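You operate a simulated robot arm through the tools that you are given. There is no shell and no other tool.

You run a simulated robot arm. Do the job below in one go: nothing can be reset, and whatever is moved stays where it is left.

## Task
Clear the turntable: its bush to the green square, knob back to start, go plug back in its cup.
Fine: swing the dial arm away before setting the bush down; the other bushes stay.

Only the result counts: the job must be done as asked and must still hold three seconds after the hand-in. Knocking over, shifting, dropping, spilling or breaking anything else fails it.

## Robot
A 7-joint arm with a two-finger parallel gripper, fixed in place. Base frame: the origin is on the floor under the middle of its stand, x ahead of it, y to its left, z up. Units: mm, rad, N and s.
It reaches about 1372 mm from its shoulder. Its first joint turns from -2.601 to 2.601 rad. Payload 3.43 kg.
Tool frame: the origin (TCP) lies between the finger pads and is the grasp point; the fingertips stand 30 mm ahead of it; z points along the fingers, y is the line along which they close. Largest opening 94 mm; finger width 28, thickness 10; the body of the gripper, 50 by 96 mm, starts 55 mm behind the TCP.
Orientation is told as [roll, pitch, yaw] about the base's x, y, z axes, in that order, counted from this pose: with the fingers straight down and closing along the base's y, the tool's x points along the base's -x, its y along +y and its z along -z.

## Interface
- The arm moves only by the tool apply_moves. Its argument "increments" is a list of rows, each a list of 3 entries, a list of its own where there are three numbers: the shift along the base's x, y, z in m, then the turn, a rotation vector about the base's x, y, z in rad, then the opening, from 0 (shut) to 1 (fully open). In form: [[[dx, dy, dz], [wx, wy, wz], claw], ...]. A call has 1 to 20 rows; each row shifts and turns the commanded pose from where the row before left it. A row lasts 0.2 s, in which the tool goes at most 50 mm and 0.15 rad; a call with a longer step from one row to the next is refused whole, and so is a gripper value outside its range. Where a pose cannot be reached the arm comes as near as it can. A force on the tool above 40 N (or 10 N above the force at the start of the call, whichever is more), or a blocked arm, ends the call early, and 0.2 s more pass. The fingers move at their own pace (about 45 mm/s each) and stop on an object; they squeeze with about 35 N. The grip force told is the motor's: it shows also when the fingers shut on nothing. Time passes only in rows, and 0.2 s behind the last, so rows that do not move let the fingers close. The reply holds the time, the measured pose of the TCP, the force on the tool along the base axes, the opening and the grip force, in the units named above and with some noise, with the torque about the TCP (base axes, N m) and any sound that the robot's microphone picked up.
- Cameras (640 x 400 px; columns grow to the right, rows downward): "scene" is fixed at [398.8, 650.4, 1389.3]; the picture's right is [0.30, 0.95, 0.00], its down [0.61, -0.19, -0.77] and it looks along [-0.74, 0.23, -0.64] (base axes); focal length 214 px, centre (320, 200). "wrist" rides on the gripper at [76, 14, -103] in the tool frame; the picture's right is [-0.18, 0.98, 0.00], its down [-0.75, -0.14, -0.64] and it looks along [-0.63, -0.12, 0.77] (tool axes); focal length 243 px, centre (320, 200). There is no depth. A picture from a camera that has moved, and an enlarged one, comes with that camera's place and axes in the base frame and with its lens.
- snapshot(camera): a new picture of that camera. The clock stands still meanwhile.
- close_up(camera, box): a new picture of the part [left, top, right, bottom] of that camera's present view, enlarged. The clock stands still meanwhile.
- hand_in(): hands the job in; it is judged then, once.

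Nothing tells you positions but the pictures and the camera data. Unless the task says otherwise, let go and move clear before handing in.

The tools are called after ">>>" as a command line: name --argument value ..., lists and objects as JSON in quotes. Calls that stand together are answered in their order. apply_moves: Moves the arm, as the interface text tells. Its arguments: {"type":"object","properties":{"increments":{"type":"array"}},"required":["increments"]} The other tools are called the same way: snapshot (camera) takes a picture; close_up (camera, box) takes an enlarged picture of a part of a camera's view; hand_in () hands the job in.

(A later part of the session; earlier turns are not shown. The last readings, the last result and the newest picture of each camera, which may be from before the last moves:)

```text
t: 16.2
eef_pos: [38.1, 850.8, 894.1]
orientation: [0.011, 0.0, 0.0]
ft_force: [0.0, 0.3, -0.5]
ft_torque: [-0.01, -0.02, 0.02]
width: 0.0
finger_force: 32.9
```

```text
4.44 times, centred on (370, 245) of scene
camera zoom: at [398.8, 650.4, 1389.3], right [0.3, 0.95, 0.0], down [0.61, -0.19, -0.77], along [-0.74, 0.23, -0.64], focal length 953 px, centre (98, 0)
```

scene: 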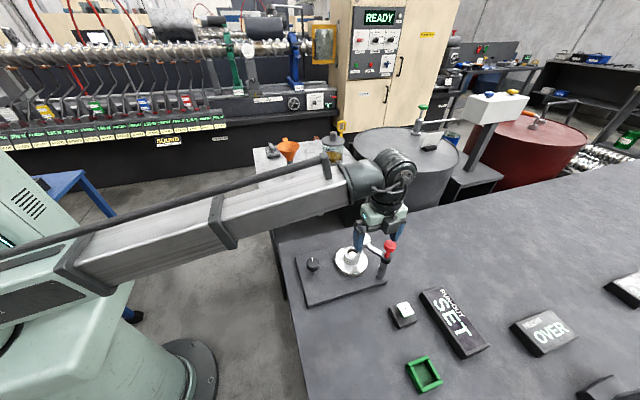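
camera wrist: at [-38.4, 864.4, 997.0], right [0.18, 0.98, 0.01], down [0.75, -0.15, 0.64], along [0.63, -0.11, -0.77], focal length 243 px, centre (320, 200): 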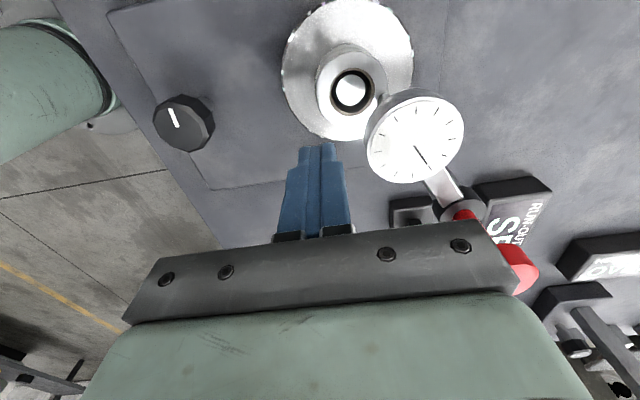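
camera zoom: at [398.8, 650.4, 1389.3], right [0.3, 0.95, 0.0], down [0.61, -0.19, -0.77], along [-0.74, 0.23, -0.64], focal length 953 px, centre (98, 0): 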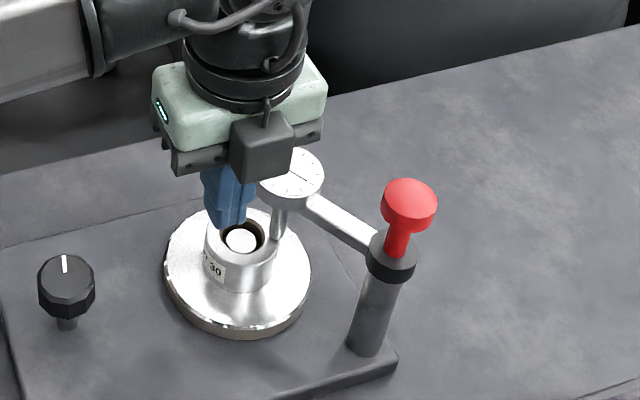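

The closed fingers are beside the dial on the bush side, clear of everything. I'll nudge +y in small steps watching the force.

>>> apply_moves --increments '[[[0, 0.01, 0], [0, 0, 0], 0], [[0, 0.005, 0], [0, 0, 0], 0], [[0, 0.005, 0], [0, 0, 0], 0], [[0, 0.004, 0], [0, 0, 0], 0]]'

>>> close_up --camera "scene" --box '[320, 200, 420, 290]'

```text
t: 17.2
eef_pos: [38.0, 870.0, 894.6]
orientation: [0.006, 0.002, 0.002]
ft_force: [-5.6, -28.1, -2.4]
ft_torque: [-0.52, 0.04, 0.41]
width: 0.1
finger_force: 32.9
```

```text
4.44 times, centred on (370, 245) of scene
camera zoom: at [398.8, 650.4, 1389.3], right [0.3, 0.95, 0.0], down [0.61, -0.19, -0.77], along [-0.74, 0.23, -0.64], focal length 953 px, centre (98, 0)
```

zoom: 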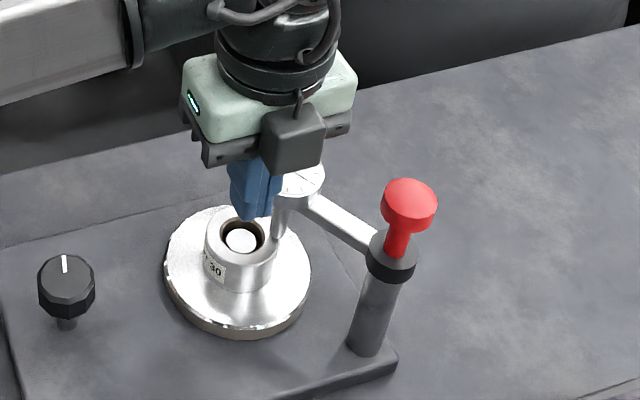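

The dial doesn't budge toward +y even at 28 N, so that direction is a stop. I'll back off and study the stylus, arm and post more closely to decide the swing direction.

>>> apply_moves --increments '[[[0, -0.01, 0], [0, 0, 0], 0], [[0, -0.02, 0], [0, 0, 0], 0], [[-0.01, -0.02, 0], [0, 0, 0], 0]]'

>>> close_up --camera "scene" --box '[350, 228, 382, 268]'

>>> close_up --camera "wrist" --box '[340, 0, 580, 240]'

>>> close_up --camera "scene" --box '[370, 230, 405, 290]'

```text
t: 18.0
eef_pos: [29.5, 825.6, 895.9]
orientation: [0.012, 0.001, 0.0]
ft_force: [-0.7, 0.1, 0.4]
ft_torque: [0.03, 0.02, 0.02]
width: 0.0
finger_force: 33.3
```

```text
10.00 times, centred on (366, 248) of scene
camera zoom: at [398.8, 650.4, 1389.3], right [0.3, 0.95, 0.0], down [0.61, -0.19, -0.77], along [-0.74, 0.23, -0.64], focal length 2145 px, centre (-140, -280)
```

zoom: 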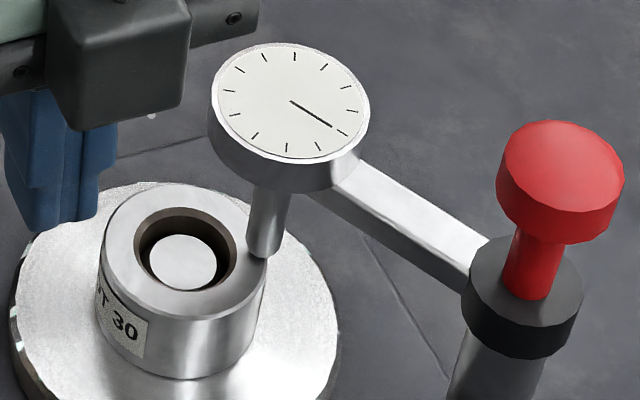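

```text
1.67 times, centred on (460, 120) of wrist
camera zoom: at [-47.3, 837.3, 998.4], right [0.18, 0.98, 0.01], down [0.75, -0.15, 0.64], along [0.63, -0.11, -0.77], focal length 404 px, centre (87, 333)
```

zoom: 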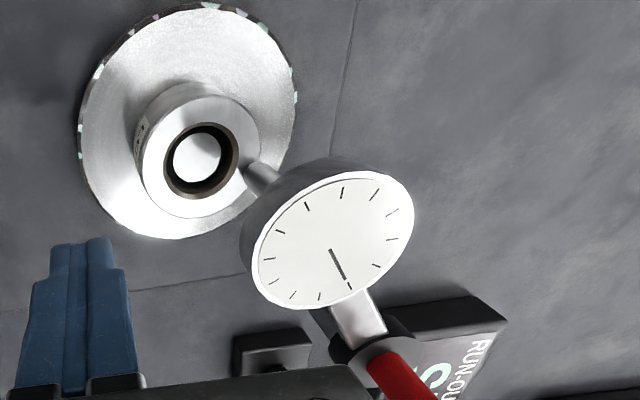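

```text
6.67 times, centred on (388, 260) of scene
camera zoom: at [398.8, 650.4, 1389.3], right [0.3, 0.95, 0.0], down [0.61, -0.19, -0.77], along [-0.74, 0.23, -0.64], focal length 1430 px, centre (-130, -200)
```

zoom: 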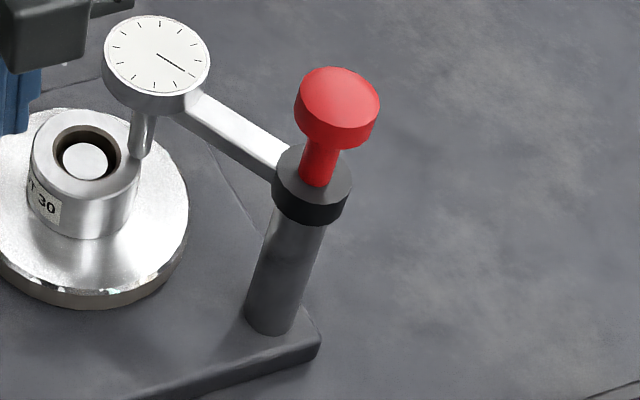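

The stylus tip just overlaps the outer top edge of the bush and +y is a hard stop, so the arm presumably swings the other way (counter-clockwise from above), with the stylus clearing the bush top. I'll go back to the red knob and twist it gently that way.

>>> apply_moves --increments '[[[0, 0, 0.035], [0, 0, 0], 0], [[0, 0, 0.037], [0, 0, 0], 0.3], [[0.035, 0.025, 0], [0, 0, 0], 0.6], [[0.034, 0.03, 0], [0, 0, 0], 0.8], [[0, 0.035, 0], [0, 0, 0], 0.8], [[0, 0.03, 0], [0, 0, 0], 0.8], [[0, 0, -0.02], [0, 0, 0], 0.8], [[0, 0, -0.02], [0, 0, 0], 0.8], [[0, 0, -0.016], [0, 0, 0], 0.8]]'

>>> snapshot --camera "wrist"

```text
t: 20.0
eef_pos: [97.0, 944.2, 909.8]
orientation: [0.014, 0.0, 0.001]
ft_force: [-0.4, -0.4, -0.4]
ft_torque: [0.0, -0.01, 0.02]
width: 75.2
finger_force: 0.1
```

```text
taken
camera wrist: at [21.5, 955.7, 1011.9], right [0.18, 0.98, 0.01], down [0.75, -0.15, 0.64], along [0.63, -0.11, -0.77], focal length 243 px, centre (320, 200)
```

wrist: 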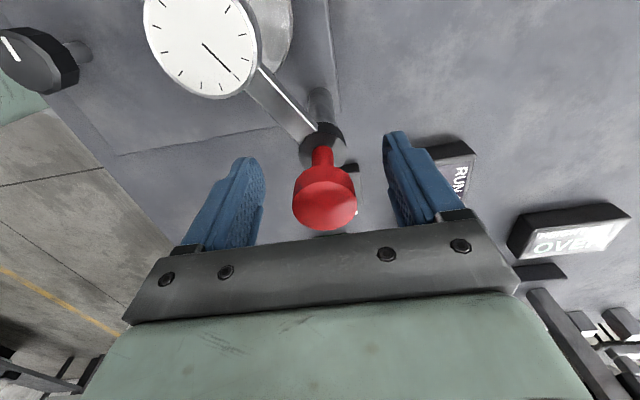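

The cap is within 2–3 mm of centre; I'll shift slightly, close on it, and twist counter-clockwise a little.

>>> apply_moves --increments '[[[0.0015, 0.0022, 0.002], [0, 0, 0], 0.5], [[0, 0, 0], [0, 0, 0], 0.2], [[0, 0, 0], [0, 0, 0], 0], [[0, 0, 0], [0, 0, 0], 0], [[0, 0, 0], [0, 0, 0.05], 0], [[0, 0, 0], [0, 0, 0.05], 0], [[0, 0, 0], [0, 0, 0.05], 0]]'

>>> close_up --camera "scene" --box '[335, 220, 415, 280]'

```text
t: 21.6
eef_pos: [99.7, 945.4, 912.7]
orientation: [0.009, 0.003, 0.152]
ft_force: [-4.7, -10.9, -14.4]
ft_torque: [0.06, -0.97, -0.03]
width: 31.5
finger_force: 44.9
```

```text
6.67 times, centred on (375, 250) of scene
camera zoom: at [398.8, 650.4, 1389.3], right [0.3, 0.95, 0.0], down [0.61, -0.19, -0.77], along [-0.74, 0.23, -0.64], focal length 1430 px, centre (-47, -133)
```

zoom: 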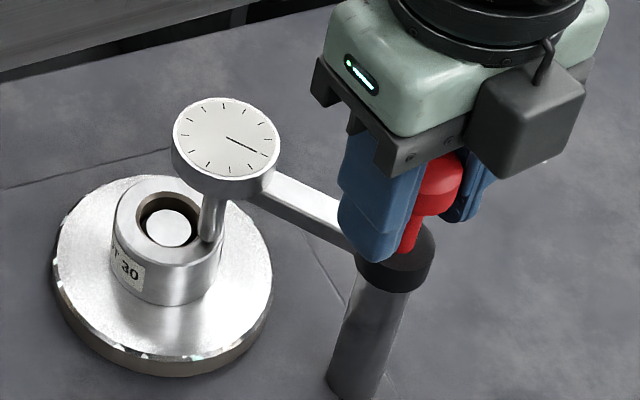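

The dial arm follows counter-clockwise with little torque. I'll continue in small turns, watching the bush.

>>> apply_moves --increments '[[[0, 0, 0], [0, 0, 0.06], 0], [[0, 0, 0], [0, 0, 0.06], 0], [[0, 0, 0], [0, 0, 0.06], 0], [[0, 0, 0], [0, 0, 0.06], 0]]'

>>> close_up --camera "scene" --box '[335, 220, 415, 280]'

```text
t: 22.6
eef_pos: [99.5, 945.0, 912.4]
orientation: [0.01, 0.003, 0.391]
ft_force: [-4.9, -21.7, -23.8]
ft_torque: [-0.1, -0.23, 0.0]
width: 31.3
finger_force: 44.7
```

```text
6.67 times, centred on (375, 250) of scene
camera zoom: at [398.8, 650.4, 1389.3], right [0.3, 0.95, 0.0], down [0.61, -0.19, -0.77], along [-0.74, 0.23, -0.64], focal length 1430 px, centre (-47, -133)
```

zoom: 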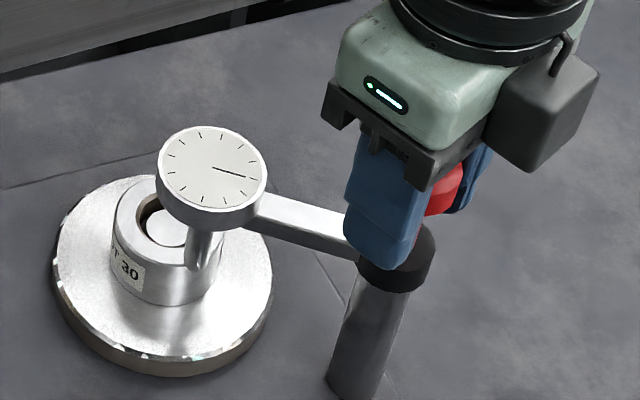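

>>> apply_moves --increments '[[[0, -0.001, -0.002], [0, 0, 0.06], 0], [[0, 0, 0], [0, 0, 0.08], 0], [[0, 0, 0], [0, 0, 0.08], 0], [[0, 0, 0], [0, 0, 0.08], 0]]'

>>> close_up --camera "scene" --box '[335, 220, 415, 280]'

```text
t: 23.6
eef_pos: [98.1, 944.4, 912.0]
orientation: [0.012, -0.001, 0.692]
ft_force: [-1.8, -10.5, 9.7]
ft_torque: [-1.06, 0.47, -0.05]
width: 31.5
finger_force: 45.0
```

```text
6.67 times, centred on (375, 250) of scene
camera zoom: at [398.8, 650.4, 1389.3], right [0.3, 0.95, 0.0], down [0.61, -0.19, -0.77], along [-0.74, 0.23, -0.64], focal length 1430 px, centre (-47, -133)
```

zoom: 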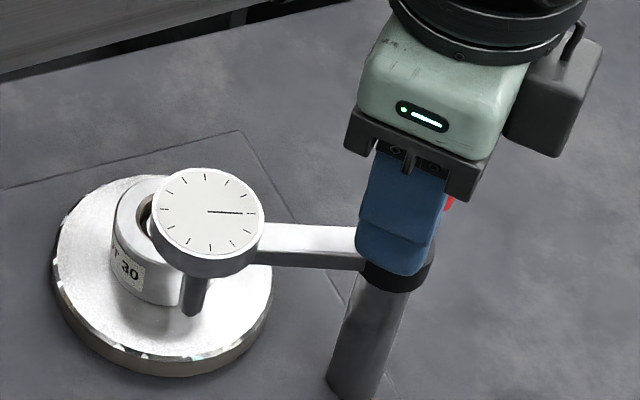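

The stylus has cleared the bush (arm ~40° turned). I'll keep turning until it's well away.

>>> apply_moves --increments '[[[0, 0, 0.0005], [0, 0, 0.08], 0], [[0, 0, 0], [0, 0, 0.09], 0], [[0, 0, 0], [0, 0, 0.09], 0], [[0, 0, 0], [0, 0, 0.09], 0], [[0, 0, 0], [0, 0, 0.09], 0]]'

>>> close_up --camera "scene" --box '[335, 220, 415, 280]'

```text
t: 24.8
eef_pos: [101.0, 945.3, 911.5]
orientation: [0.013, 0.002, 1.131]
ft_force: [5.7, -4.9, 9.1]
ft_torque: [-0.14, -0.4, -0.58]
width: 31.7
finger_force: 44.7
```

```text
6.67 times, centred on (375, 250) of scene
camera zoom: at [398.8, 650.4, 1389.3], right [0.3, 0.95, 0.0], down [0.61, -0.19, -0.77], along [-0.74, 0.23, -0.64], focal length 1430 px, centre (-47, -133)
```

zoom: 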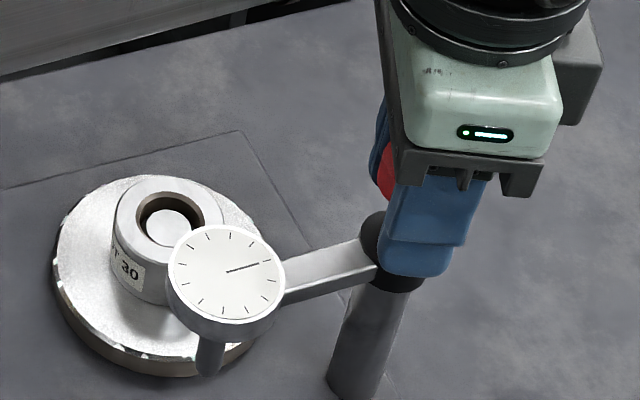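

The dial is now at about (97, 862), some 77 mm from the bush's axis. Torque has risen to 0.58, so I'll turn a bit more to see if this is the end stop.

>>> apply_moves --increments '[[[-0.001, -0.0005, 0], [0, 0, 0.08], 0], [[0, 0, 0], [0, 0, 0.08], 0], [[0, 0, 0], [0, 0, 0.08], 0]]'

>>> close_up --camera "scene" --box '[335, 220, 415, 280]'

```text
t: 25.6
eef_pos: [99.3, 944.2, 912.1]
orientation: [0.011, 0.002, 1.37]
ft_force: [17.7, -9.7, 1.2]
ft_torque: [0.11, -0.18, -0.25]
width: 31.6
finger_force: 45.1
```

```text
6.67 times, centred on (375, 250) of scene
camera zoom: at [398.8, 650.4, 1389.3], right [0.3, 0.95, 0.0], down [0.61, -0.19, -0.77], along [-0.74, 0.23, -0.64], focal length 1430 px, centre (-47, -133)
```

zoom: 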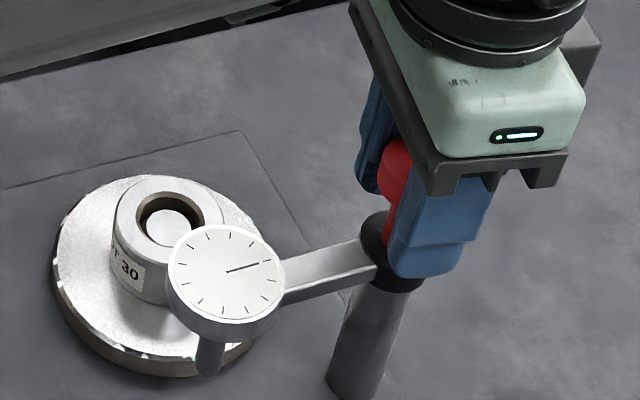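

The arm won't turn further: it's at its away stop, dial at about (97, 862), 60° from where it was. I'll release, rise, and turn the wrist back to yaw 0 at a safe height.

>>> apply_moves --increments '[[[0, 0, 0], [0, 0, 0], 0.4], [[0, 0, 0], [0, 0, 0], 0.7], [[0, 0, 0], [0, 0, 0], 0.8], [[0, 0, 0.02], [0, 0, 0], 0.8], [[0, 0, 0.025], [0, 0, 0], 0.8], [[0, -0.02, 0.01], [0, 0, 0], 0.8], [[-0.02, -0.03, 0], [0, 0, -0.14], 0.8], [[-0.02, -0.02, 0], [0, 0, -0.14], 0.8], [[-0.02, 0, 0], [0, 0, -0.14], 0.8], [[-0.02, 0, 0], [0, 0, -0.14], 0.8], [[0, 0, 0], [0, 0, -0.14], 0.8], [[0, 0, 0], [0, 0, -0.14], 0.8], [[0, 0, 0], [0, 0, -0.14], 0.8], [[0, 0, 0], [0, 0, -0.14], 0.8], [[0, 0, 0], [0, 0, -0.14], 0.8], [[0, 0, 0], [0, 0, -0.11], 0.8]]'

>>> snapshot --camera "wrist"

>>> close_up --camera "scene" --box '[290, 210, 410, 310]'

```text
t: 29.0
eef_pos: [18.4, 875.1, 966.9]
orientation: [0.012, -0.001, -0.004]
ft_force: [-0.1, 0.2, 0.3]
ft_torque: [-0.01, -0.01, -0.03]
width: 75.2
finger_force: 0.0
```

```text
taken
camera wrist: at [-58.4, 887.8, 1069.6], right [0.19, 0.98, 0.01], down [0.75, -0.15, 0.64], along [0.63, -0.11, -0.77], focal length 243 px, centre (320, 200)
```

wrist: 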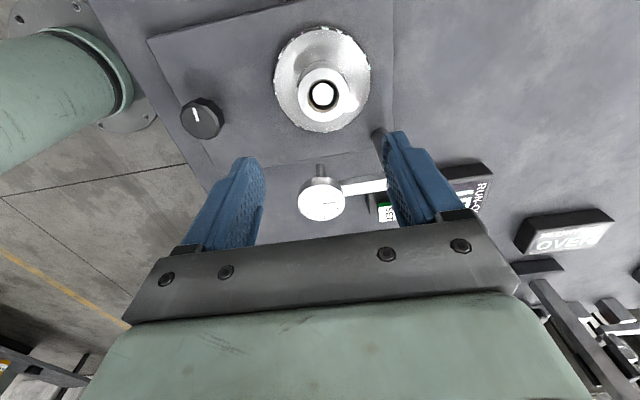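

```text
4.00 times, centred on (350, 260) of scene
camera zoom: at [398.8, 650.4, 1389.3], right [0.3, 0.95, 0.0], down [0.61, -0.19, -0.77], along [-0.74, 0.23, -0.64], focal length 858 px, centre (200, -40)
```

zoom: 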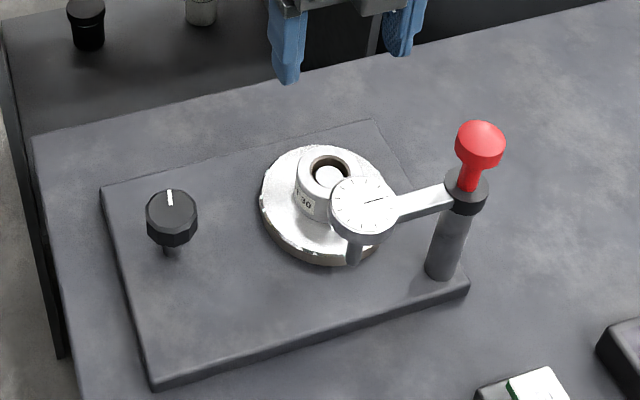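

The dial arm is out of the way. Now I'll zoom on the bush to refine its centre for the grasp.

>>> close_up --camera "wrist" --box '[260, 10, 400, 150]'

>>> close_up --camera "scene" --box '[330, 235, 380, 280]'

```text
2.86 times, centred on (330, 80) of wrist
camera zoom: at [-58.4, 887.8, 1069.6], right [0.19, 0.98, 0.01], down [0.75, -0.15, 0.64], along [0.63, -0.11, -0.77], focal length 693 px, centre (291, 543)
```

zoom: 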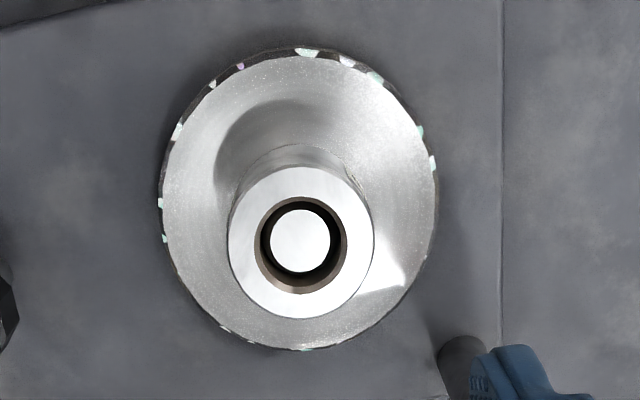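

```text
8.89 times, centred on (355, 258) of scene
camera zoom: at [398.8, 650.4, 1389.3], right [0.3, 0.95, 0.0], down [0.61, -0.19, -0.77], along [-0.74, 0.23, -0.64], focal length 1906 px, centre (9, -311)
```

zoom: 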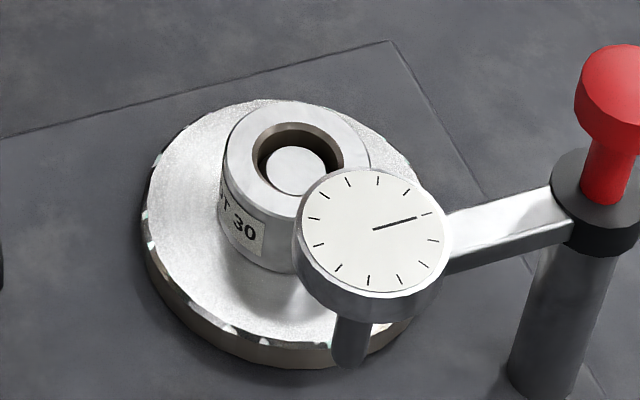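

The bush centre is at about (19, 879), outer Ø ~54, sitting over a ~22 mm pin. I'll open fully, centre over it and descend to just above it for a check.

>>> apply_moves --increments '[[[0.0005, 0.004, -0.03], [0, 0, 0.004], 1], [[0, 0, -0.035], [0, 0, 0], 1], [[0, 0, -0.035], [0, 0, 0], 1], [[0, 0, -0.015], [0, 0, 0], 1]]'

>>> snapshot --camera "wrist"

>>> close_up --camera "scene" --box '[310, 200, 410, 290]'

```text
t: 30.0
eef_pos: [19.8, 878.1, 850.7]
orientation: [0.012, -0.001, 0.004]
ft_force: [0.6, -0.7, -0.7]
ft_torque: [-0.05, 0.0, 0.0]
width: 93.9
finger_force: 0.1
```

```text
taken
camera wrist: at [-57.4, 890.3, 952.9], right [0.18, 0.98, 0.01], down [0.75, -0.15, 0.64], along [0.63, -0.11, -0.77], focal length 243 px, centre (320, 200)
```

wrist: 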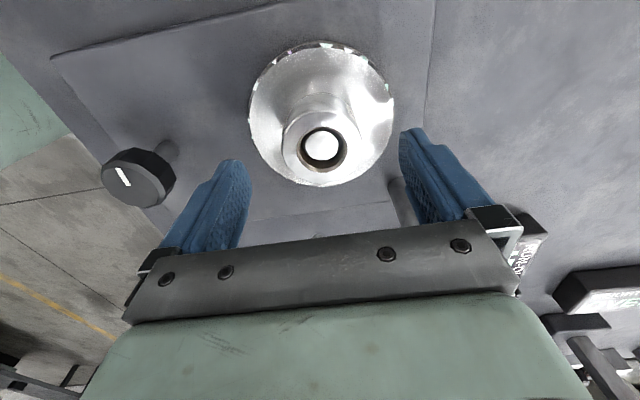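

```text
4.44 times, centred on (360, 245) of scene
camera zoom: at [398.8, 650.4, 1389.3], right [0.3, 0.95, 0.0], down [0.61, -0.19, -0.77], along [-0.74, 0.23, -0.64], focal length 953 px, centre (142, 0)
```

zoom: 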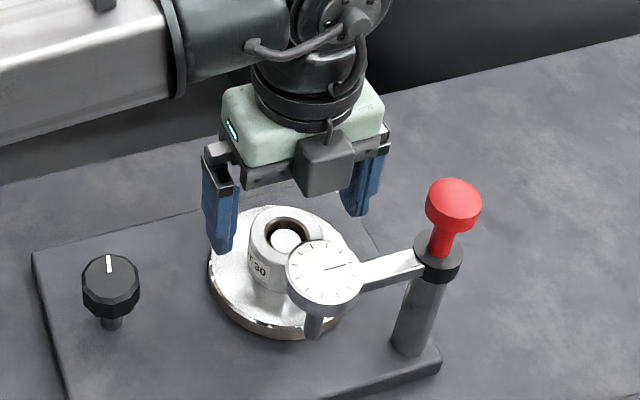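

The bush is well centred between the open fingers (about 1–2 mm to +y). Descending to grasp height with fingertips just above the turntable disc.

>>> apply_moves --increments '[[[0, 0.0012, -0.015], [0, 0, 0], 1], [[0, 0, -0.015], [0, 0, 0], 1], [[0, 0, -0.012], [0, 0, 0], 1]]'

>>> close_up --camera "scene" --box '[320, 220, 400, 290]'

>>> snapshot --camera "wrist"

```text
t: 30.8
eef_pos: [18.1, 879.7, 809.4]
orientation: [0.012, 0.001, 0.003]
ft_force: [0.6, 1.3, 0.1]
ft_torque: [0.02, -0.04, 0.01]
width: 94.2
finger_force: 0.0
```

```text
5.71 times, centred on (360, 255) of scene
camera zoom: at [398.8, 650.4, 1389.3], right [0.3, 0.95, 0.0], down [0.61, -0.19, -0.77], along [-0.74, 0.23, -0.64], focal length 1226 px, centre (91, -114)
```

zoom: 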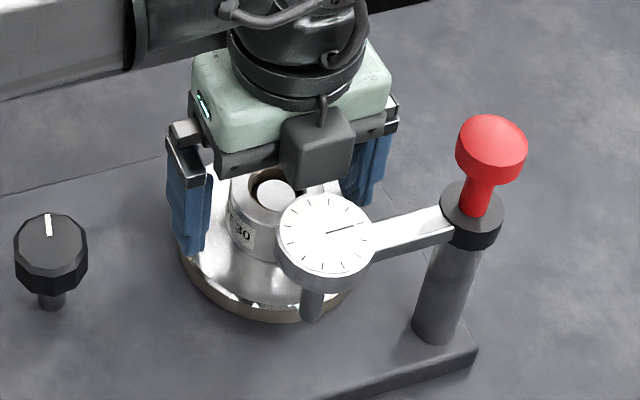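

```text
taken
camera wrist: at [-58.1, 891.5, 911.3], right [0.18, 0.98, 0.01], down [0.75, -0.15, 0.64], along [0.63, -0.11, -0.77], focal length 243 px, centre (320, 200)
```

wrist: 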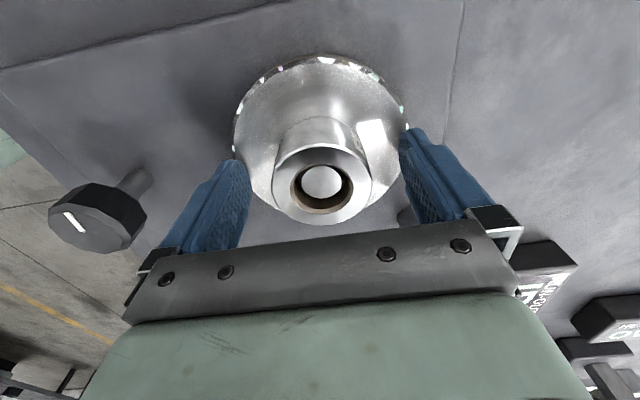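

Centred and clear. I'll lower 3 mm more and close on the bush.

>>> apply_moves --increments '[[[0.0005, 0, -0.003], [0, 0, 0], 0.8], [[0, 0, 0], [0, 0, 0], 0.6], [[0, 0, 0], [0, 0, 0], 0.5], [[0, 0, 0], [0, 0, 0], 0.4], [[0, 0, 0], [0, 0, 0], 0.3], [[0, 0, 0], [0, 0, 0], 0.3]]'

>>> snapshot --camera "wrist"

```text
t: 32.2
eef_pos: [19.6, 880.2, 807.1]
orientation: [0.011, 0.001, 0.004]
ft_force: [2.2, -3.6, 7.0]
ft_torque: [-0.38, -0.1, 0.03]
width: 54.3
finger_force: 34.8
```

```text
taken
camera wrist: at [-57.5, 892.0, 908.9], right [0.18, 0.98, 0.01], down [0.75, -0.15, 0.64], along [0.63, -0.11, -0.77], focal length 243 px, centre (320, 200)
```

wrist: 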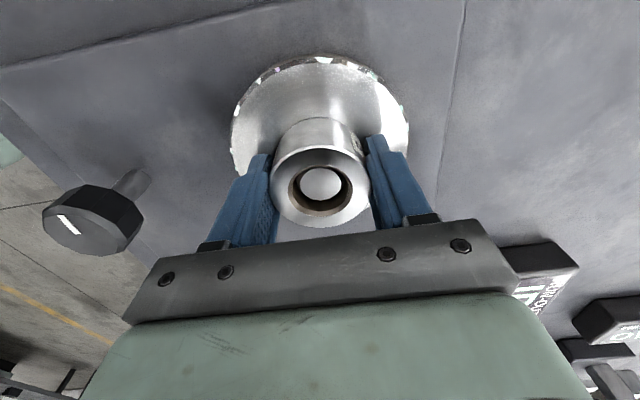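

The bush is gripped at 54 mm. I'll lift it straight up off the pin in stages.

>>> apply_moves --increments '[[[0, 0, 0.006], [0, 0, 0], 0.3], [[0, 0, 0.012], [0, 0, 0], 0.3], [[0, 0, 0.02], [0, 0, 0], 0.3], [[0, 0, 0.025], [0, 0, 0], 0.3], [[0, 0, 0.025], [0, 0, 0], 0.3]]'

>>> snapshot --camera "wrist"

>>> close_up --camera "scene" --box '[310, 190, 410, 290]'

```text
t: 33.4
eef_pos: [19.9, 879.3, 895.4]
orientation: [0.011, 0.001, 0.003]
ft_force: [-0.2, 0.4, -3.7]
ft_torque: [0.03, -0.01, -0.03]
width: 54.0
finger_force: 35.2
```

```text
taken
camera wrist: at [-57.6, 891.0, 997.6], right [0.18, 0.98, 0.01], down [0.75, -0.14, 0.64], along [0.63, -0.11, -0.77], focal length 243 px, centre (320, 200)
```

wrist: 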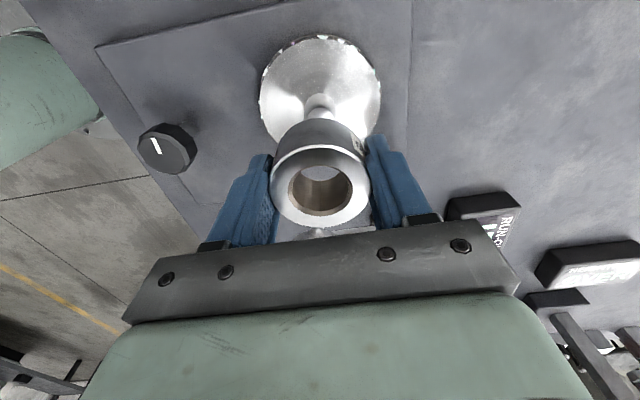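

```text
4.00 times, centred on (360, 240) of scene
camera zoom: at [398.8, 650.4, 1389.3], right [0.3, 0.95, 0.0], down [0.61, -0.19, -0.77], along [-0.74, 0.23, -0.64], focal length 858 px, centre (160, 40)
```

zoom: 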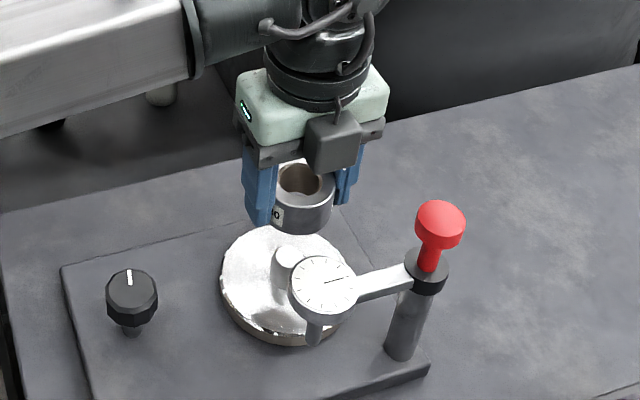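

The bush is free of the pin and held. I'll carry it back toward the robot, raise, then move along +x at z≈940 (over the go plug's handle with margin) toward the green outline.

>>> apply_moves --increments '[[[0, -0.035, 0.015], [0, 0, 0], 0.3], [[0, -0.035, 0.015], [0, 0, 0], 0.3], [[0, -0.035, 0.015], [0, 0, 0], 0.3], [[0.03, -0.005, 0.003], [0, 0, 0], 0.3], [[0.04, -0.005, 0], [0, 0, 0], 0.3], [[0.04, -0.005, 0], [0, 0, 0], 0.3], [[0.04, -0.005, 0], [0, 0, 0], 0.3], [[0.04, -0.005, 0], [0, 0, 0], 0.3], [[0.04, -0.005, 0], [0, 0, 0], 0.3], [[0.04, -0.005, 0], [0, 0, 0], 0.3], [[0.04, -0.005, 0], [0, 0, 0], 0.3], [[0.04, -0.005, 0], [0, 0, 0], 0.3], [[0.04, 0, 0], [0, 0, 0], 0.3], [[0.04, 0, 0], [0, 0, 0], 0.3], [[0.04, 0, 0], [0, 0, 0], 0.3]]'

>>> snapshot --camera "wrist"

```text
t: 36.6
eef_pos: [491.6, 730.3, 941.8]
orientation: [0.011, 0.002, 0.007]
ft_force: [0.1, 0.4, -3.1]
ft_torque: [0.0, 0.0, 0.0]
width: 54.2
finger_force: 34.7
```

```text
taken
camera wrist: at [413.7, 743.3, 1044.2], right [0.18, 0.98, 0.01], down [0.75, -0.15, 0.64], along [0.63, -0.11, -0.77], focal length 243 px, centre (320, 200)
```

wrist: 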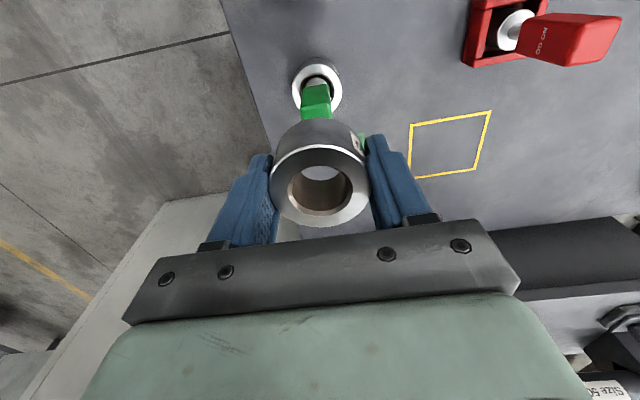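

I'm right above the go plug's bush with good clearance, and the yellow outline is clear to the side. I'll move on over the green outline at z≈900 and look.

>>> apply_moves --increments '[[[0.034, 0, 0], [0, 0, 0], 0.3], [[0.034, 0, -0.01], [0, 0, 0], 0.3], [[0.034, 0, -0.015], [0, 0, 0], 0.3], [[0.034, 0, -0.015], [0, 0, 0], 0.3]]'

>>> snapshot --camera "wrist"

>>> close_up --camera "wrist" --box '[230, 20, 420, 140]'

```text
t: 37.6
eef_pos: [625.4, 731.0, 902.1]
orientation: [0.012, 0.003, 0.004]
ft_force: [0.7, 0.3, -3.3]
ft_torque: [0.03, -0.04, 0.02]
width: 54.0
finger_force: 34.9
```

```text
taken
camera wrist: at [548.1, 743.0, 1003.9], right [0.18, 0.98, 0.01], down [0.76, -0.14, 0.64], along [0.63, -0.11, -0.77], focal length 243 px, centre (320, 200)
```

wrist: 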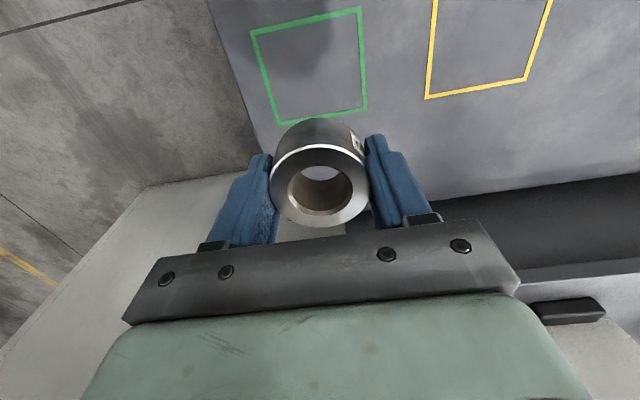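

```text
3.33 times, centred on (325, 80) of wrist
camera zoom: at [548.1, 743.0, 1003.9], right [0.18, 0.98, 0.01], down [0.76, -0.14, 0.64], along [0.63, -0.11, -0.77], focal length 809 px, centre (303, 600)
```

zoom: 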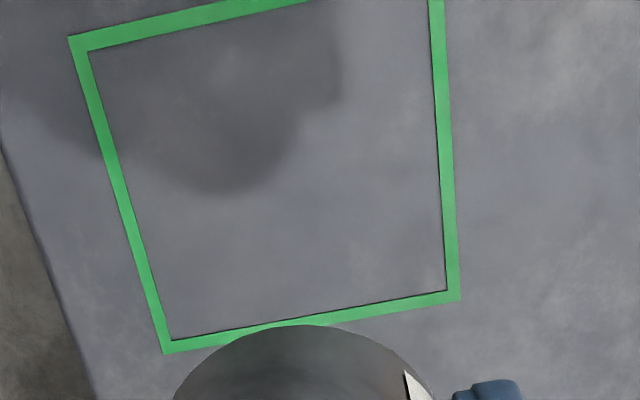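

The green outline is clearly visible: it spans about x 560–650, y 680–780 with the bench near z≈735, so its centre is about (605, 730). I'll centre the bush over it and go down to z≈805, then check.

>>> apply_moves --increments '[[[-0.01, -0.0005, -0.02], [0, 0, 0], 0.3], [[-0.01, -0.0005, -0.025], [0, 0, 0], 0.3], [[0, 0, -0.025], [0, 0, 0], 0.3], [[0, 0, -0.025], [0, 0, 0], 0.3]]'

>>> snapshot --camera "wrist"

```text
t: 38.6
eef_pos: [605.3, 729.0, 808.0]
orientation: [0.013, 0.0, 0.004]
ft_force: [-0.2, 0.3, -4.4]
ft_torque: [0.06, 0.02, 0.0]
width: 53.8
finger_force: 35.5
```

```text
taken
camera wrist: at [528.4, 740.8, 909.7], right [0.18, 0.98, 0.01], down [0.75, -0.15, 0.64], along [0.63, -0.11, -0.77], focal length 243 px, centre (320, 200)
```

wrist: 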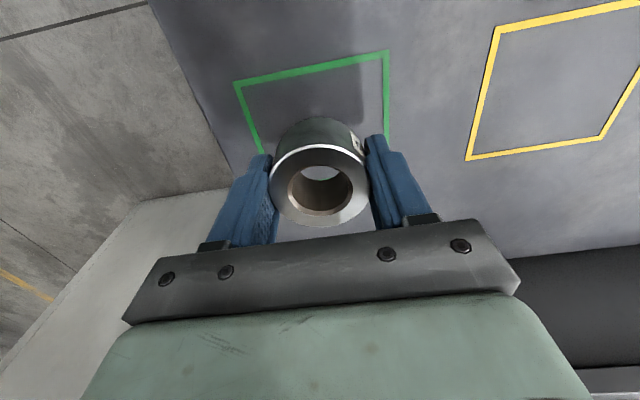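

The view agrees: bench at roughly z≈735–740 and the outline is centred around (605–608, 730). I'll descend slowly now and feel for the bench.

>>> apply_moves --increments '[[[0.001, 0.0005, -0.008], [0, 0, 0], 0.3], [[0.001, 0, -0.008], [0, 0, 0], 0.3], [[0, 0, -0.004], [0, 0, 0], 0.3], [[0, 0, -0.003], [0, 0, 0], 0.3]]'

>>> snapshot --camera "wrist"

```text
t: 39.6
eef_pos: [607.6, 729.2, 785.3]
orientation: [0.01, 0.001, 0.002]
ft_force: [-1.1, 0.5, -3.3]
ft_torque: [0.01, 0.0, -0.03]
width: 54.2
finger_force: 35.2
```

```text
taken
camera wrist: at [530.4, 741.3, 887.3], right [0.18, 0.98, 0.01], down [0.75, -0.15, 0.64], along [0.63, -0.11, -0.77], focal length 243 px, centre (320, 200)
```

wrist: 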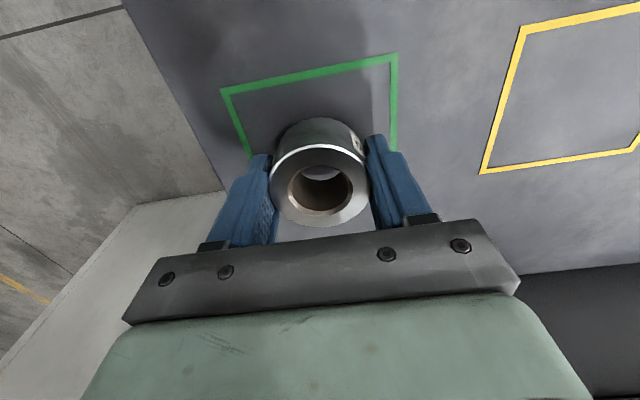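

>>> apply_moves --increments '[[[0, 0, -0.002], [0, 0, 0], 0.3], [[0, 0, -0.002], [0, 0, 0], 0.3], [[0, 0, -0.002], [0, 0, 0], 0.3]]'

```text
t: 40.4
eef_pos: [608.5, 728.9, 778.5]
orientation: [0.013, 0.001, 0.003]
ft_force: [0.2, 0.4, -3.4]
ft_torque: [0.05, 0.02, -0.01]
width: 53.7
finger_force: 35.0
```

Still carrying the bush's weight with no contact at z≈778. I keep lowering in 2 mm steps.

>>> apply_moves --increments '[[[-0.001, 0.0005, -0.002], [0, 0, 0], 0.3], [[0, 0, -0.002], [0, 0, 0], 0.3]]'

```text
t: 41.0
eef_pos: [605.8, 730.3, 774.6]
orientation: [0.012, 0.002, 0.003]
ft_force: [0.0, 1.2, -4.1]
ft_torque: [0.0, -0.02, -0.05]
width: 53.9
finger_force: 35.2
```

>>> apply_moves --increments '[[[0.001, 0, -0.002], [0, 0, 0], 0.3], [[0, 0, -0.0015], [0, 0, 0], 0.3]]'

>>> snapshot --camera "wrist"

```text
t: 41.6
eef_pos: [607.2, 730.5, 772.2]
orientation: [0.012, 0.001, 0.004]
ft_force: [-0.1, -0.3, -3.8]
ft_torque: [-0.03, 0.01, 0.01]
width: 54.1
finger_force: 35.3
```

```text
taken
camera wrist: at [530.5, 742.6, 873.8], right [0.18, 0.98, 0.01], down [0.75, -0.15, 0.64], along [0.63, -0.11, -0.77], focal length 243 px, centre (320, 200)
```

wrist: 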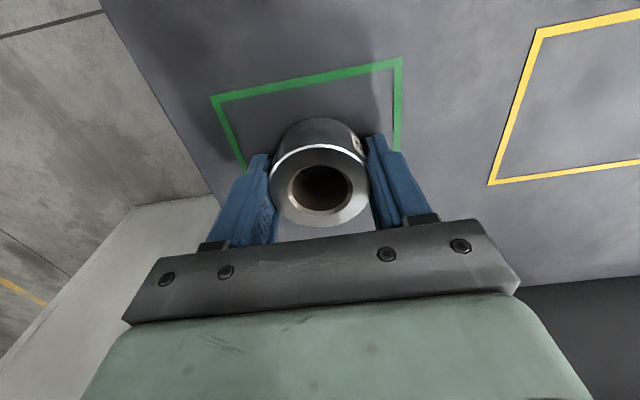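

The bore is getting dark inside, so the bench is close. Continuing gently.

>>> apply_moves --increments '[[[0, 0, -0.0015], [0, 0, 0], 0.3], [[0, 0, -0.0015], [0, 0, 0], 0.3]]'

```text
t: 42.2
eef_pos: [607.4, 730.0, 771.0]
orientation: [0.014, 0.0, 0.006]
ft_force: [-3.9, 3.4, 23.3]
ft_torque: [-0.6, 0.13, -0.05]
width: 54.3
finger_force: 34.6
```

The bush touched down (+23 N). I'll release gently, opening fully, then rise straight up.

>>> apply_moves --increments '[[[0, 0, 0], [0, 0, 0], 0.5], [[0, 0, 0], [0, 0, 0], 0.65], [[0, 0, 0], [0, 0, 0], 0.8], [[0, 0, 0], [0, 0, 0], 1], [[0, 0, 0], [0, 0, 0], 1], [[0, 0, 0.01], [0, 0, 0], 1], [[0, 0, 0.02], [0, 0, 0], 1], [[0, 0, 0.03], [0, 0, 0], 1], [[0, 0, 0.035], [0, 0, 0], 1], [[0, 0, 0.035], [0, 0, 0], 1]]'

>>> snapshot --camera "wrist"

```text
t: 43.0
eef_pos: [607.9, 733.5, 771.0]
orientation: [0.02, 0.0, 0.005]
ft_force: [-0.8, 7.5, 9.0]
ft_torque: [-0.25, 0.04, -0.07]
width: 71.4
finger_force: 0.1
stopped in row 3: the force on the tool passed its limit at 43 N (the readings are from after the stop); the commanded pose is now the measured one
```

```text
taken
camera wrist: at [530.9, 744.7, 873.3], right [0.18, 0.98, 0.02], down [0.75, -0.15, 0.64], along [0.63, -0.1, -0.77], focal length 243 px, centre (320, 200)
```

wrist: 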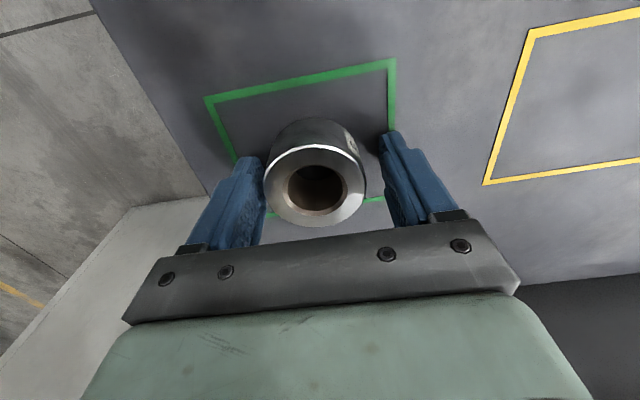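

One fingertip was rubbing the bench while opening, which pushed the tool 3 mm sideways; the bush stands upright inside the outline. I'll lift a few mm first, then finish opening and recentre before rising.

>>> apply_moves --increments '[[[0, 0, 0.002], [0, 0, 0], 0.75], [[0, -0.001, 0.002], [0, 0, 0], 0.8], [[0, -0.001, 0], [0, 0, 0], 0.95], [[0, -0.001, 0], [0, 0, 0], 1], [[0, 0, 0], [0, 0, 0], 1]]'

>>> snapshot --camera "wrist"

```text
t: 44.2
eef_pos: [607.7, 728.7, 773.4]
orientation: [0.016, -0.001, 0.005]
ft_force: [-0.2, -0.6, 0.4]
ft_torque: [-0.02, 0.02, -0.01]
width: 93.9
finger_force: 0.0
```

```text
taken
camera wrist: at [530.7, 741.0, 876.1], right [0.18, 0.98, 0.02], down [0.75, -0.15, 0.64], along [0.63, -0.1, -0.77], focal length 243 px, centre (320, 200)
```

wrist: 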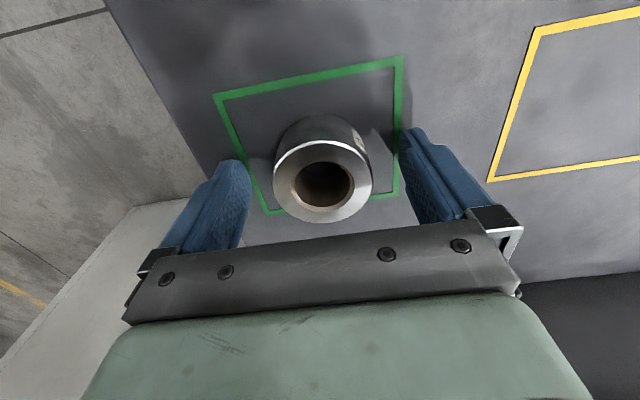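

The bush stands free inside the green outline. Rising straight up and looking.

>>> apply_moves --increments '[[[0, 0, 0.01], [0, 0, 0], 1], [[0, 0, 0.02], [0, 0, 0], 1], [[0, 0, 0.03], [0, 0, 0], 1], [[0, 0, 0.035], [0, 0, 0], 1], [[0, 0, 0.035], [0, 0, 0], 1]]'

>>> snapshot --camera "wrist"

>>> close_up --camera "wrist" --box '[230, 10, 420, 150]'

```text
t: 45.4
eef_pos: [609.4, 728.0, 902.2]
orientation: [0.016, -0.001, 0.006]
ft_force: [0.2, -0.1, -0.5]
ft_torque: [0.0, 0.02, -0.03]
width: 93.9
finger_force: 0.0
```

```text
taken
camera wrist: at [532.5, 740.3, 1004.6], right [0.18, 0.98, 0.02], down [0.75, -0.15, 0.64], along [0.63, -0.1, -0.77], focal length 243 px, centre (320, 200)
```

wrist: 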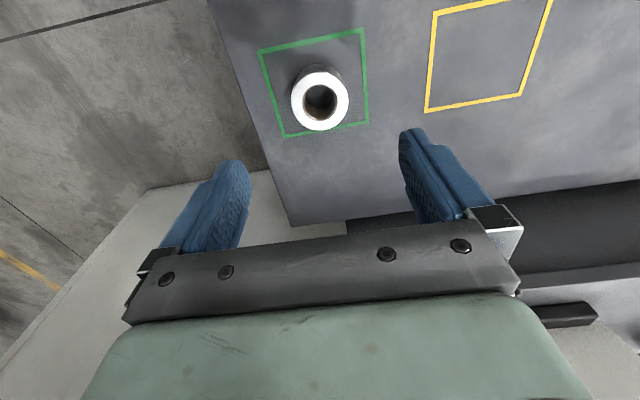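

```text
2.86 times, centred on (325, 80) of wrist
camera zoom: at [532.5, 740.3, 1004.6], right [0.18, 0.98, 0.02], down [0.75, -0.15, 0.64], along [0.63, -0.1, -0.77], focal length 693 px, centre (306, 543)
```

zoom: 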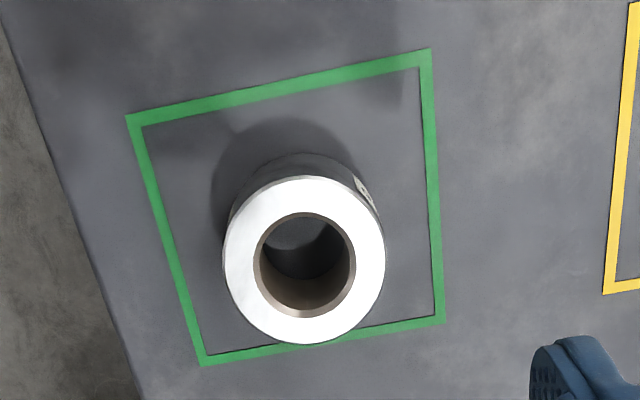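

The bush is centred in the green outline at about (605, 730). Next is the go plug: I'll move above it, around (490, 729), and take a detailed look at its handle.

>>> apply_moves --increments '[[[-0.03, 0, 0.015], [0, 0, 0], 1], [[-0.03, 0, 0.015], [0, 0, 0], 1], [[-0.03, 0.0005, 0.015], [0, 0, 0], 1], [[-0.029, 0.0005, 0.015], [0, 0, 0], 1]]'

>>> snapshot --camera "wrist"

>>> close_up --camera "wrist" --box '[270, 50, 370, 160]'

```text
t: 46.4
eef_pos: [489.2, 728.8, 964.1]
orientation: [0.017, 0.0, 0.005]
ft_force: [-0.3, 0.3, 0.1]
ft_torque: [0.0, -0.04, 0.03]
width: 94.2
finger_force: 0.0
```

```text
taken
camera wrist: at [412.8, 740.4, 1065.7], right [0.18, 0.98, 0.02], down [0.75, -0.15, 0.64], along [0.63, -0.1, -0.77], focal length 243 px, centre (320, 200)
```

wrist: 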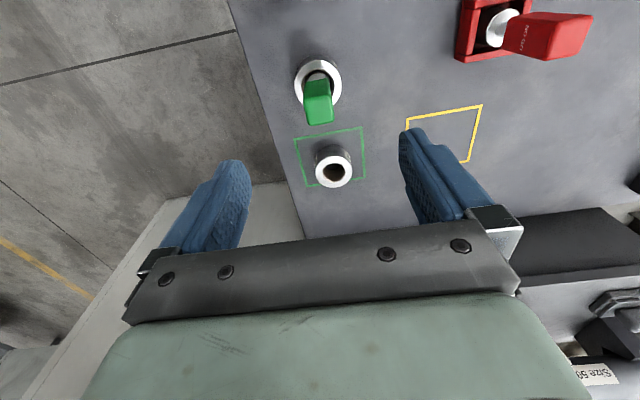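

```text
3.64 times, centred on (320, 105) of wrist
camera zoom: at [412.8, 740.4, 1065.7], right [0.18, 0.98, 0.02], down [0.75, -0.15, 0.64], along [0.63, -0.1, -0.77], focal length 882 px, centre (320, 546)
```

zoom: 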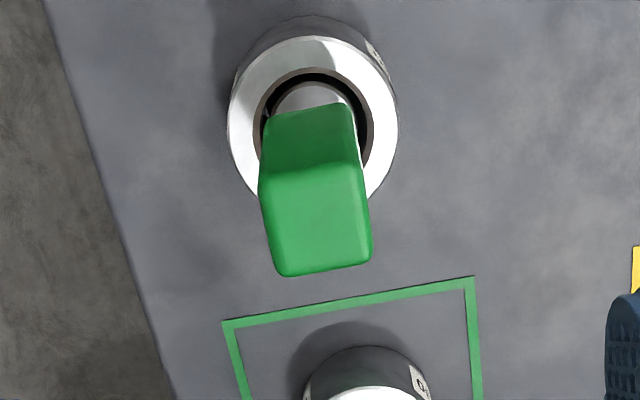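

The go plug's green handle is a ~24 mm square block aligned with the axes, centre about (485, 730), top near z≈857, standing in bush B. I'll centre above it and come partway down to verify.

>>> apply_moves --increments '[[[-0.002, 0.001, -0.02], [0, 0, 0], 1], [[-0.002, 0.0005, -0.025], [0, 0, 0], 1], [[0, 0, -0.02], [0, 0, 0], 1]]'

>>> snapshot --camera "wrist"

>>> close_up --camera "wrist" --box '[270, 60, 370, 190]'

```text
t: 47.2
eef_pos: [484.0, 732.0, 898.2]
orientation: [0.016, 0.0, 0.003]
ft_force: [0.6, 0.6, -0.7]
ft_torque: [0.0, 0.03, 0.01]
width: 94.1
finger_force: 0.0
```

```text
taken
camera wrist: at [407.1, 743.1, 1000.7], right [0.18, 0.98, 0.02], down [0.75, -0.15, 0.64], along [0.63, -0.1, -0.77], focal length 243 px, centre (320, 200)
```

wrist: 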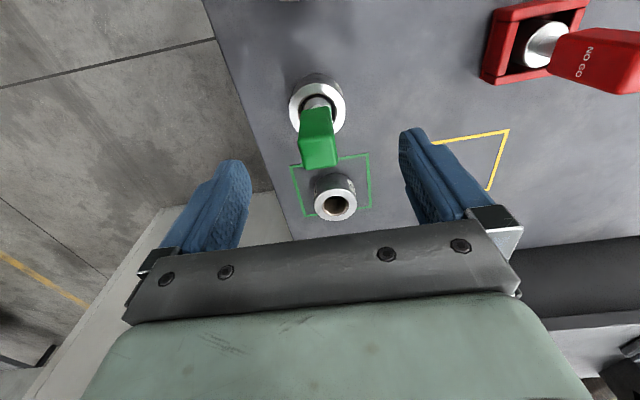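

```text
3.08 times, centred on (320, 125) of wrist
camera zoom: at [407.1, 743.1, 1000.7], right [0.18, 0.98, 0.02], down [0.75, -0.15, 0.64], along [0.63, -0.1, -0.77], focal length 746 px, centre (320, 431)
```

zoom: 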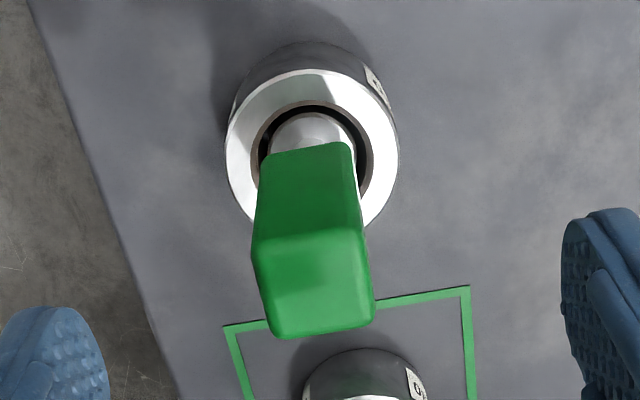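

The handle spans z≈802–851 around (487, 730). I'll correct by 2–3 mm and descend so the fingers straddle the handle, staying above bush B.

>>> apply_moves --increments '[[[0.0015, -0.001, -0.02], [0, 0, 0], 1], [[0.0015, -0.001, -0.02], [0, 0, 0], 1], [[0, 0, -0.018], [0, 0, 0], 1], [[0, 0, -0.01], [0, 0, 0], 1]]'

>>> snapshot --camera "wrist"

```text
t: 48.2
eef_pos: [487.3, 730.2, 830.0]
orientation: [0.018, 0.001, 0.005]
ft_force: [-0.3, -1.0, -0.3]
ft_torque: [0.0, 0.01, 0.0]
width: 94.1
finger_force: 0.1
```

```text
taken
camera wrist: at [410.4, 741.4, 933.3], right [0.18, 0.98, 0.02], down [0.75, -0.15, 0.64], along [0.63, -0.1, -0.77], focal length 243 px, centre (320, 200)
```

wrist: 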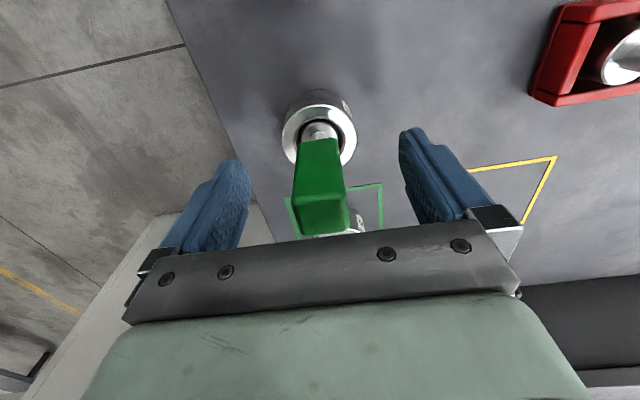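

The handle is centred between the fingers. I'll level the small roll, then close on it.

>>> apply_moves --increments '[[[0, 0, 0], [-0.016, 0, -0.004], 1], [[0, 0, 0], [0, 0, 0], 0.6], [[0, 0, 0], [0, 0, 0], 0.3], [[0, 0, 0], [0, 0, 0], 0.1], [[0, 0, 0], [0, 0, 0], 0], [[0, 0, 0], [0, 0, 0], 0], [[0, 0, 0], [0, 0, 0], 0]]'

>>> snapshot --camera "wrist"

```text
t: 49.8
eef_pos: [486.7, 730.2, 830.2]
orientation: [0.002, 0.002, 0.0]
ft_force: [0.0, 1.1, -0.5]
ft_torque: [0.0, 0.03, 0.02]
width: 29.6
finger_force: 35.1
```

```text
taken
camera wrist: at [410.5, 743.4, 933.3], right [0.18, 0.98, 0.0], down [0.75, -0.14, 0.64], along [0.63, -0.12, -0.77], focal length 243 px, centre (320, 200)
```

wrist: 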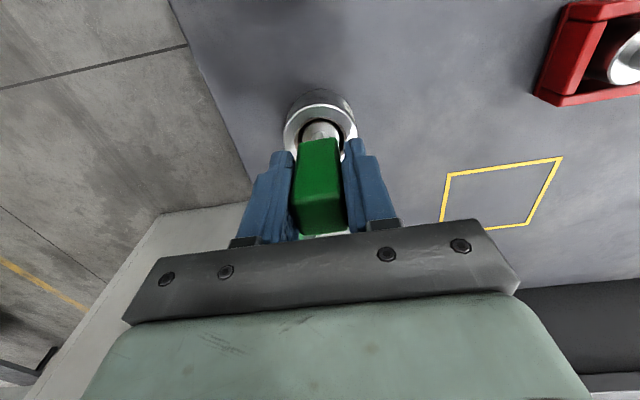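

Gripped at 29.6 mm. I'll lift slowly, straight up, and check that bush B stays down.

>>> apply_moves --increments '[[[0, 0, 0.003], [0, 0, 0], 0], [[0, 0, 0.005], [0, 0, 0], 0], [[0, 0, 0.006], [0, 0, 0], 0]]'

>>> snapshot --camera "wrist"

```text
t: 50.6
eef_pos: [488.7, 729.5, 844.6]
orientation: [0.002, 0.001, 0.0]
ft_force: [-0.6, -0.5, -2.7]
ft_torque: [0.02, 0.02, -0.03]
width: 29.8
finger_force: 34.5
```

```text
taken
camera wrist: at [411.7, 743.0, 947.2], right [0.18, 0.98, 0.0], down [0.75, -0.14, 0.64], along [0.63, -0.12, -0.77], focal length 243 px, centre (320, 200)
```

wrist: 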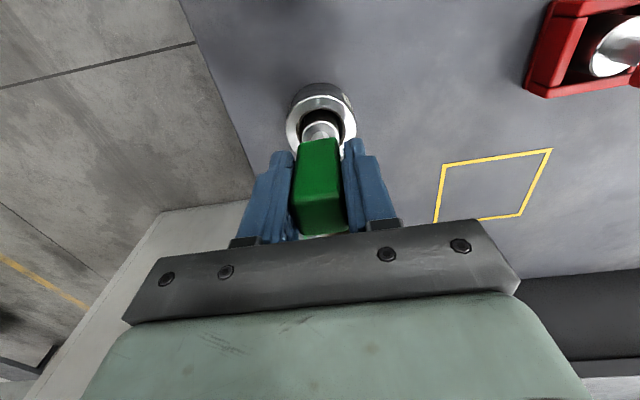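

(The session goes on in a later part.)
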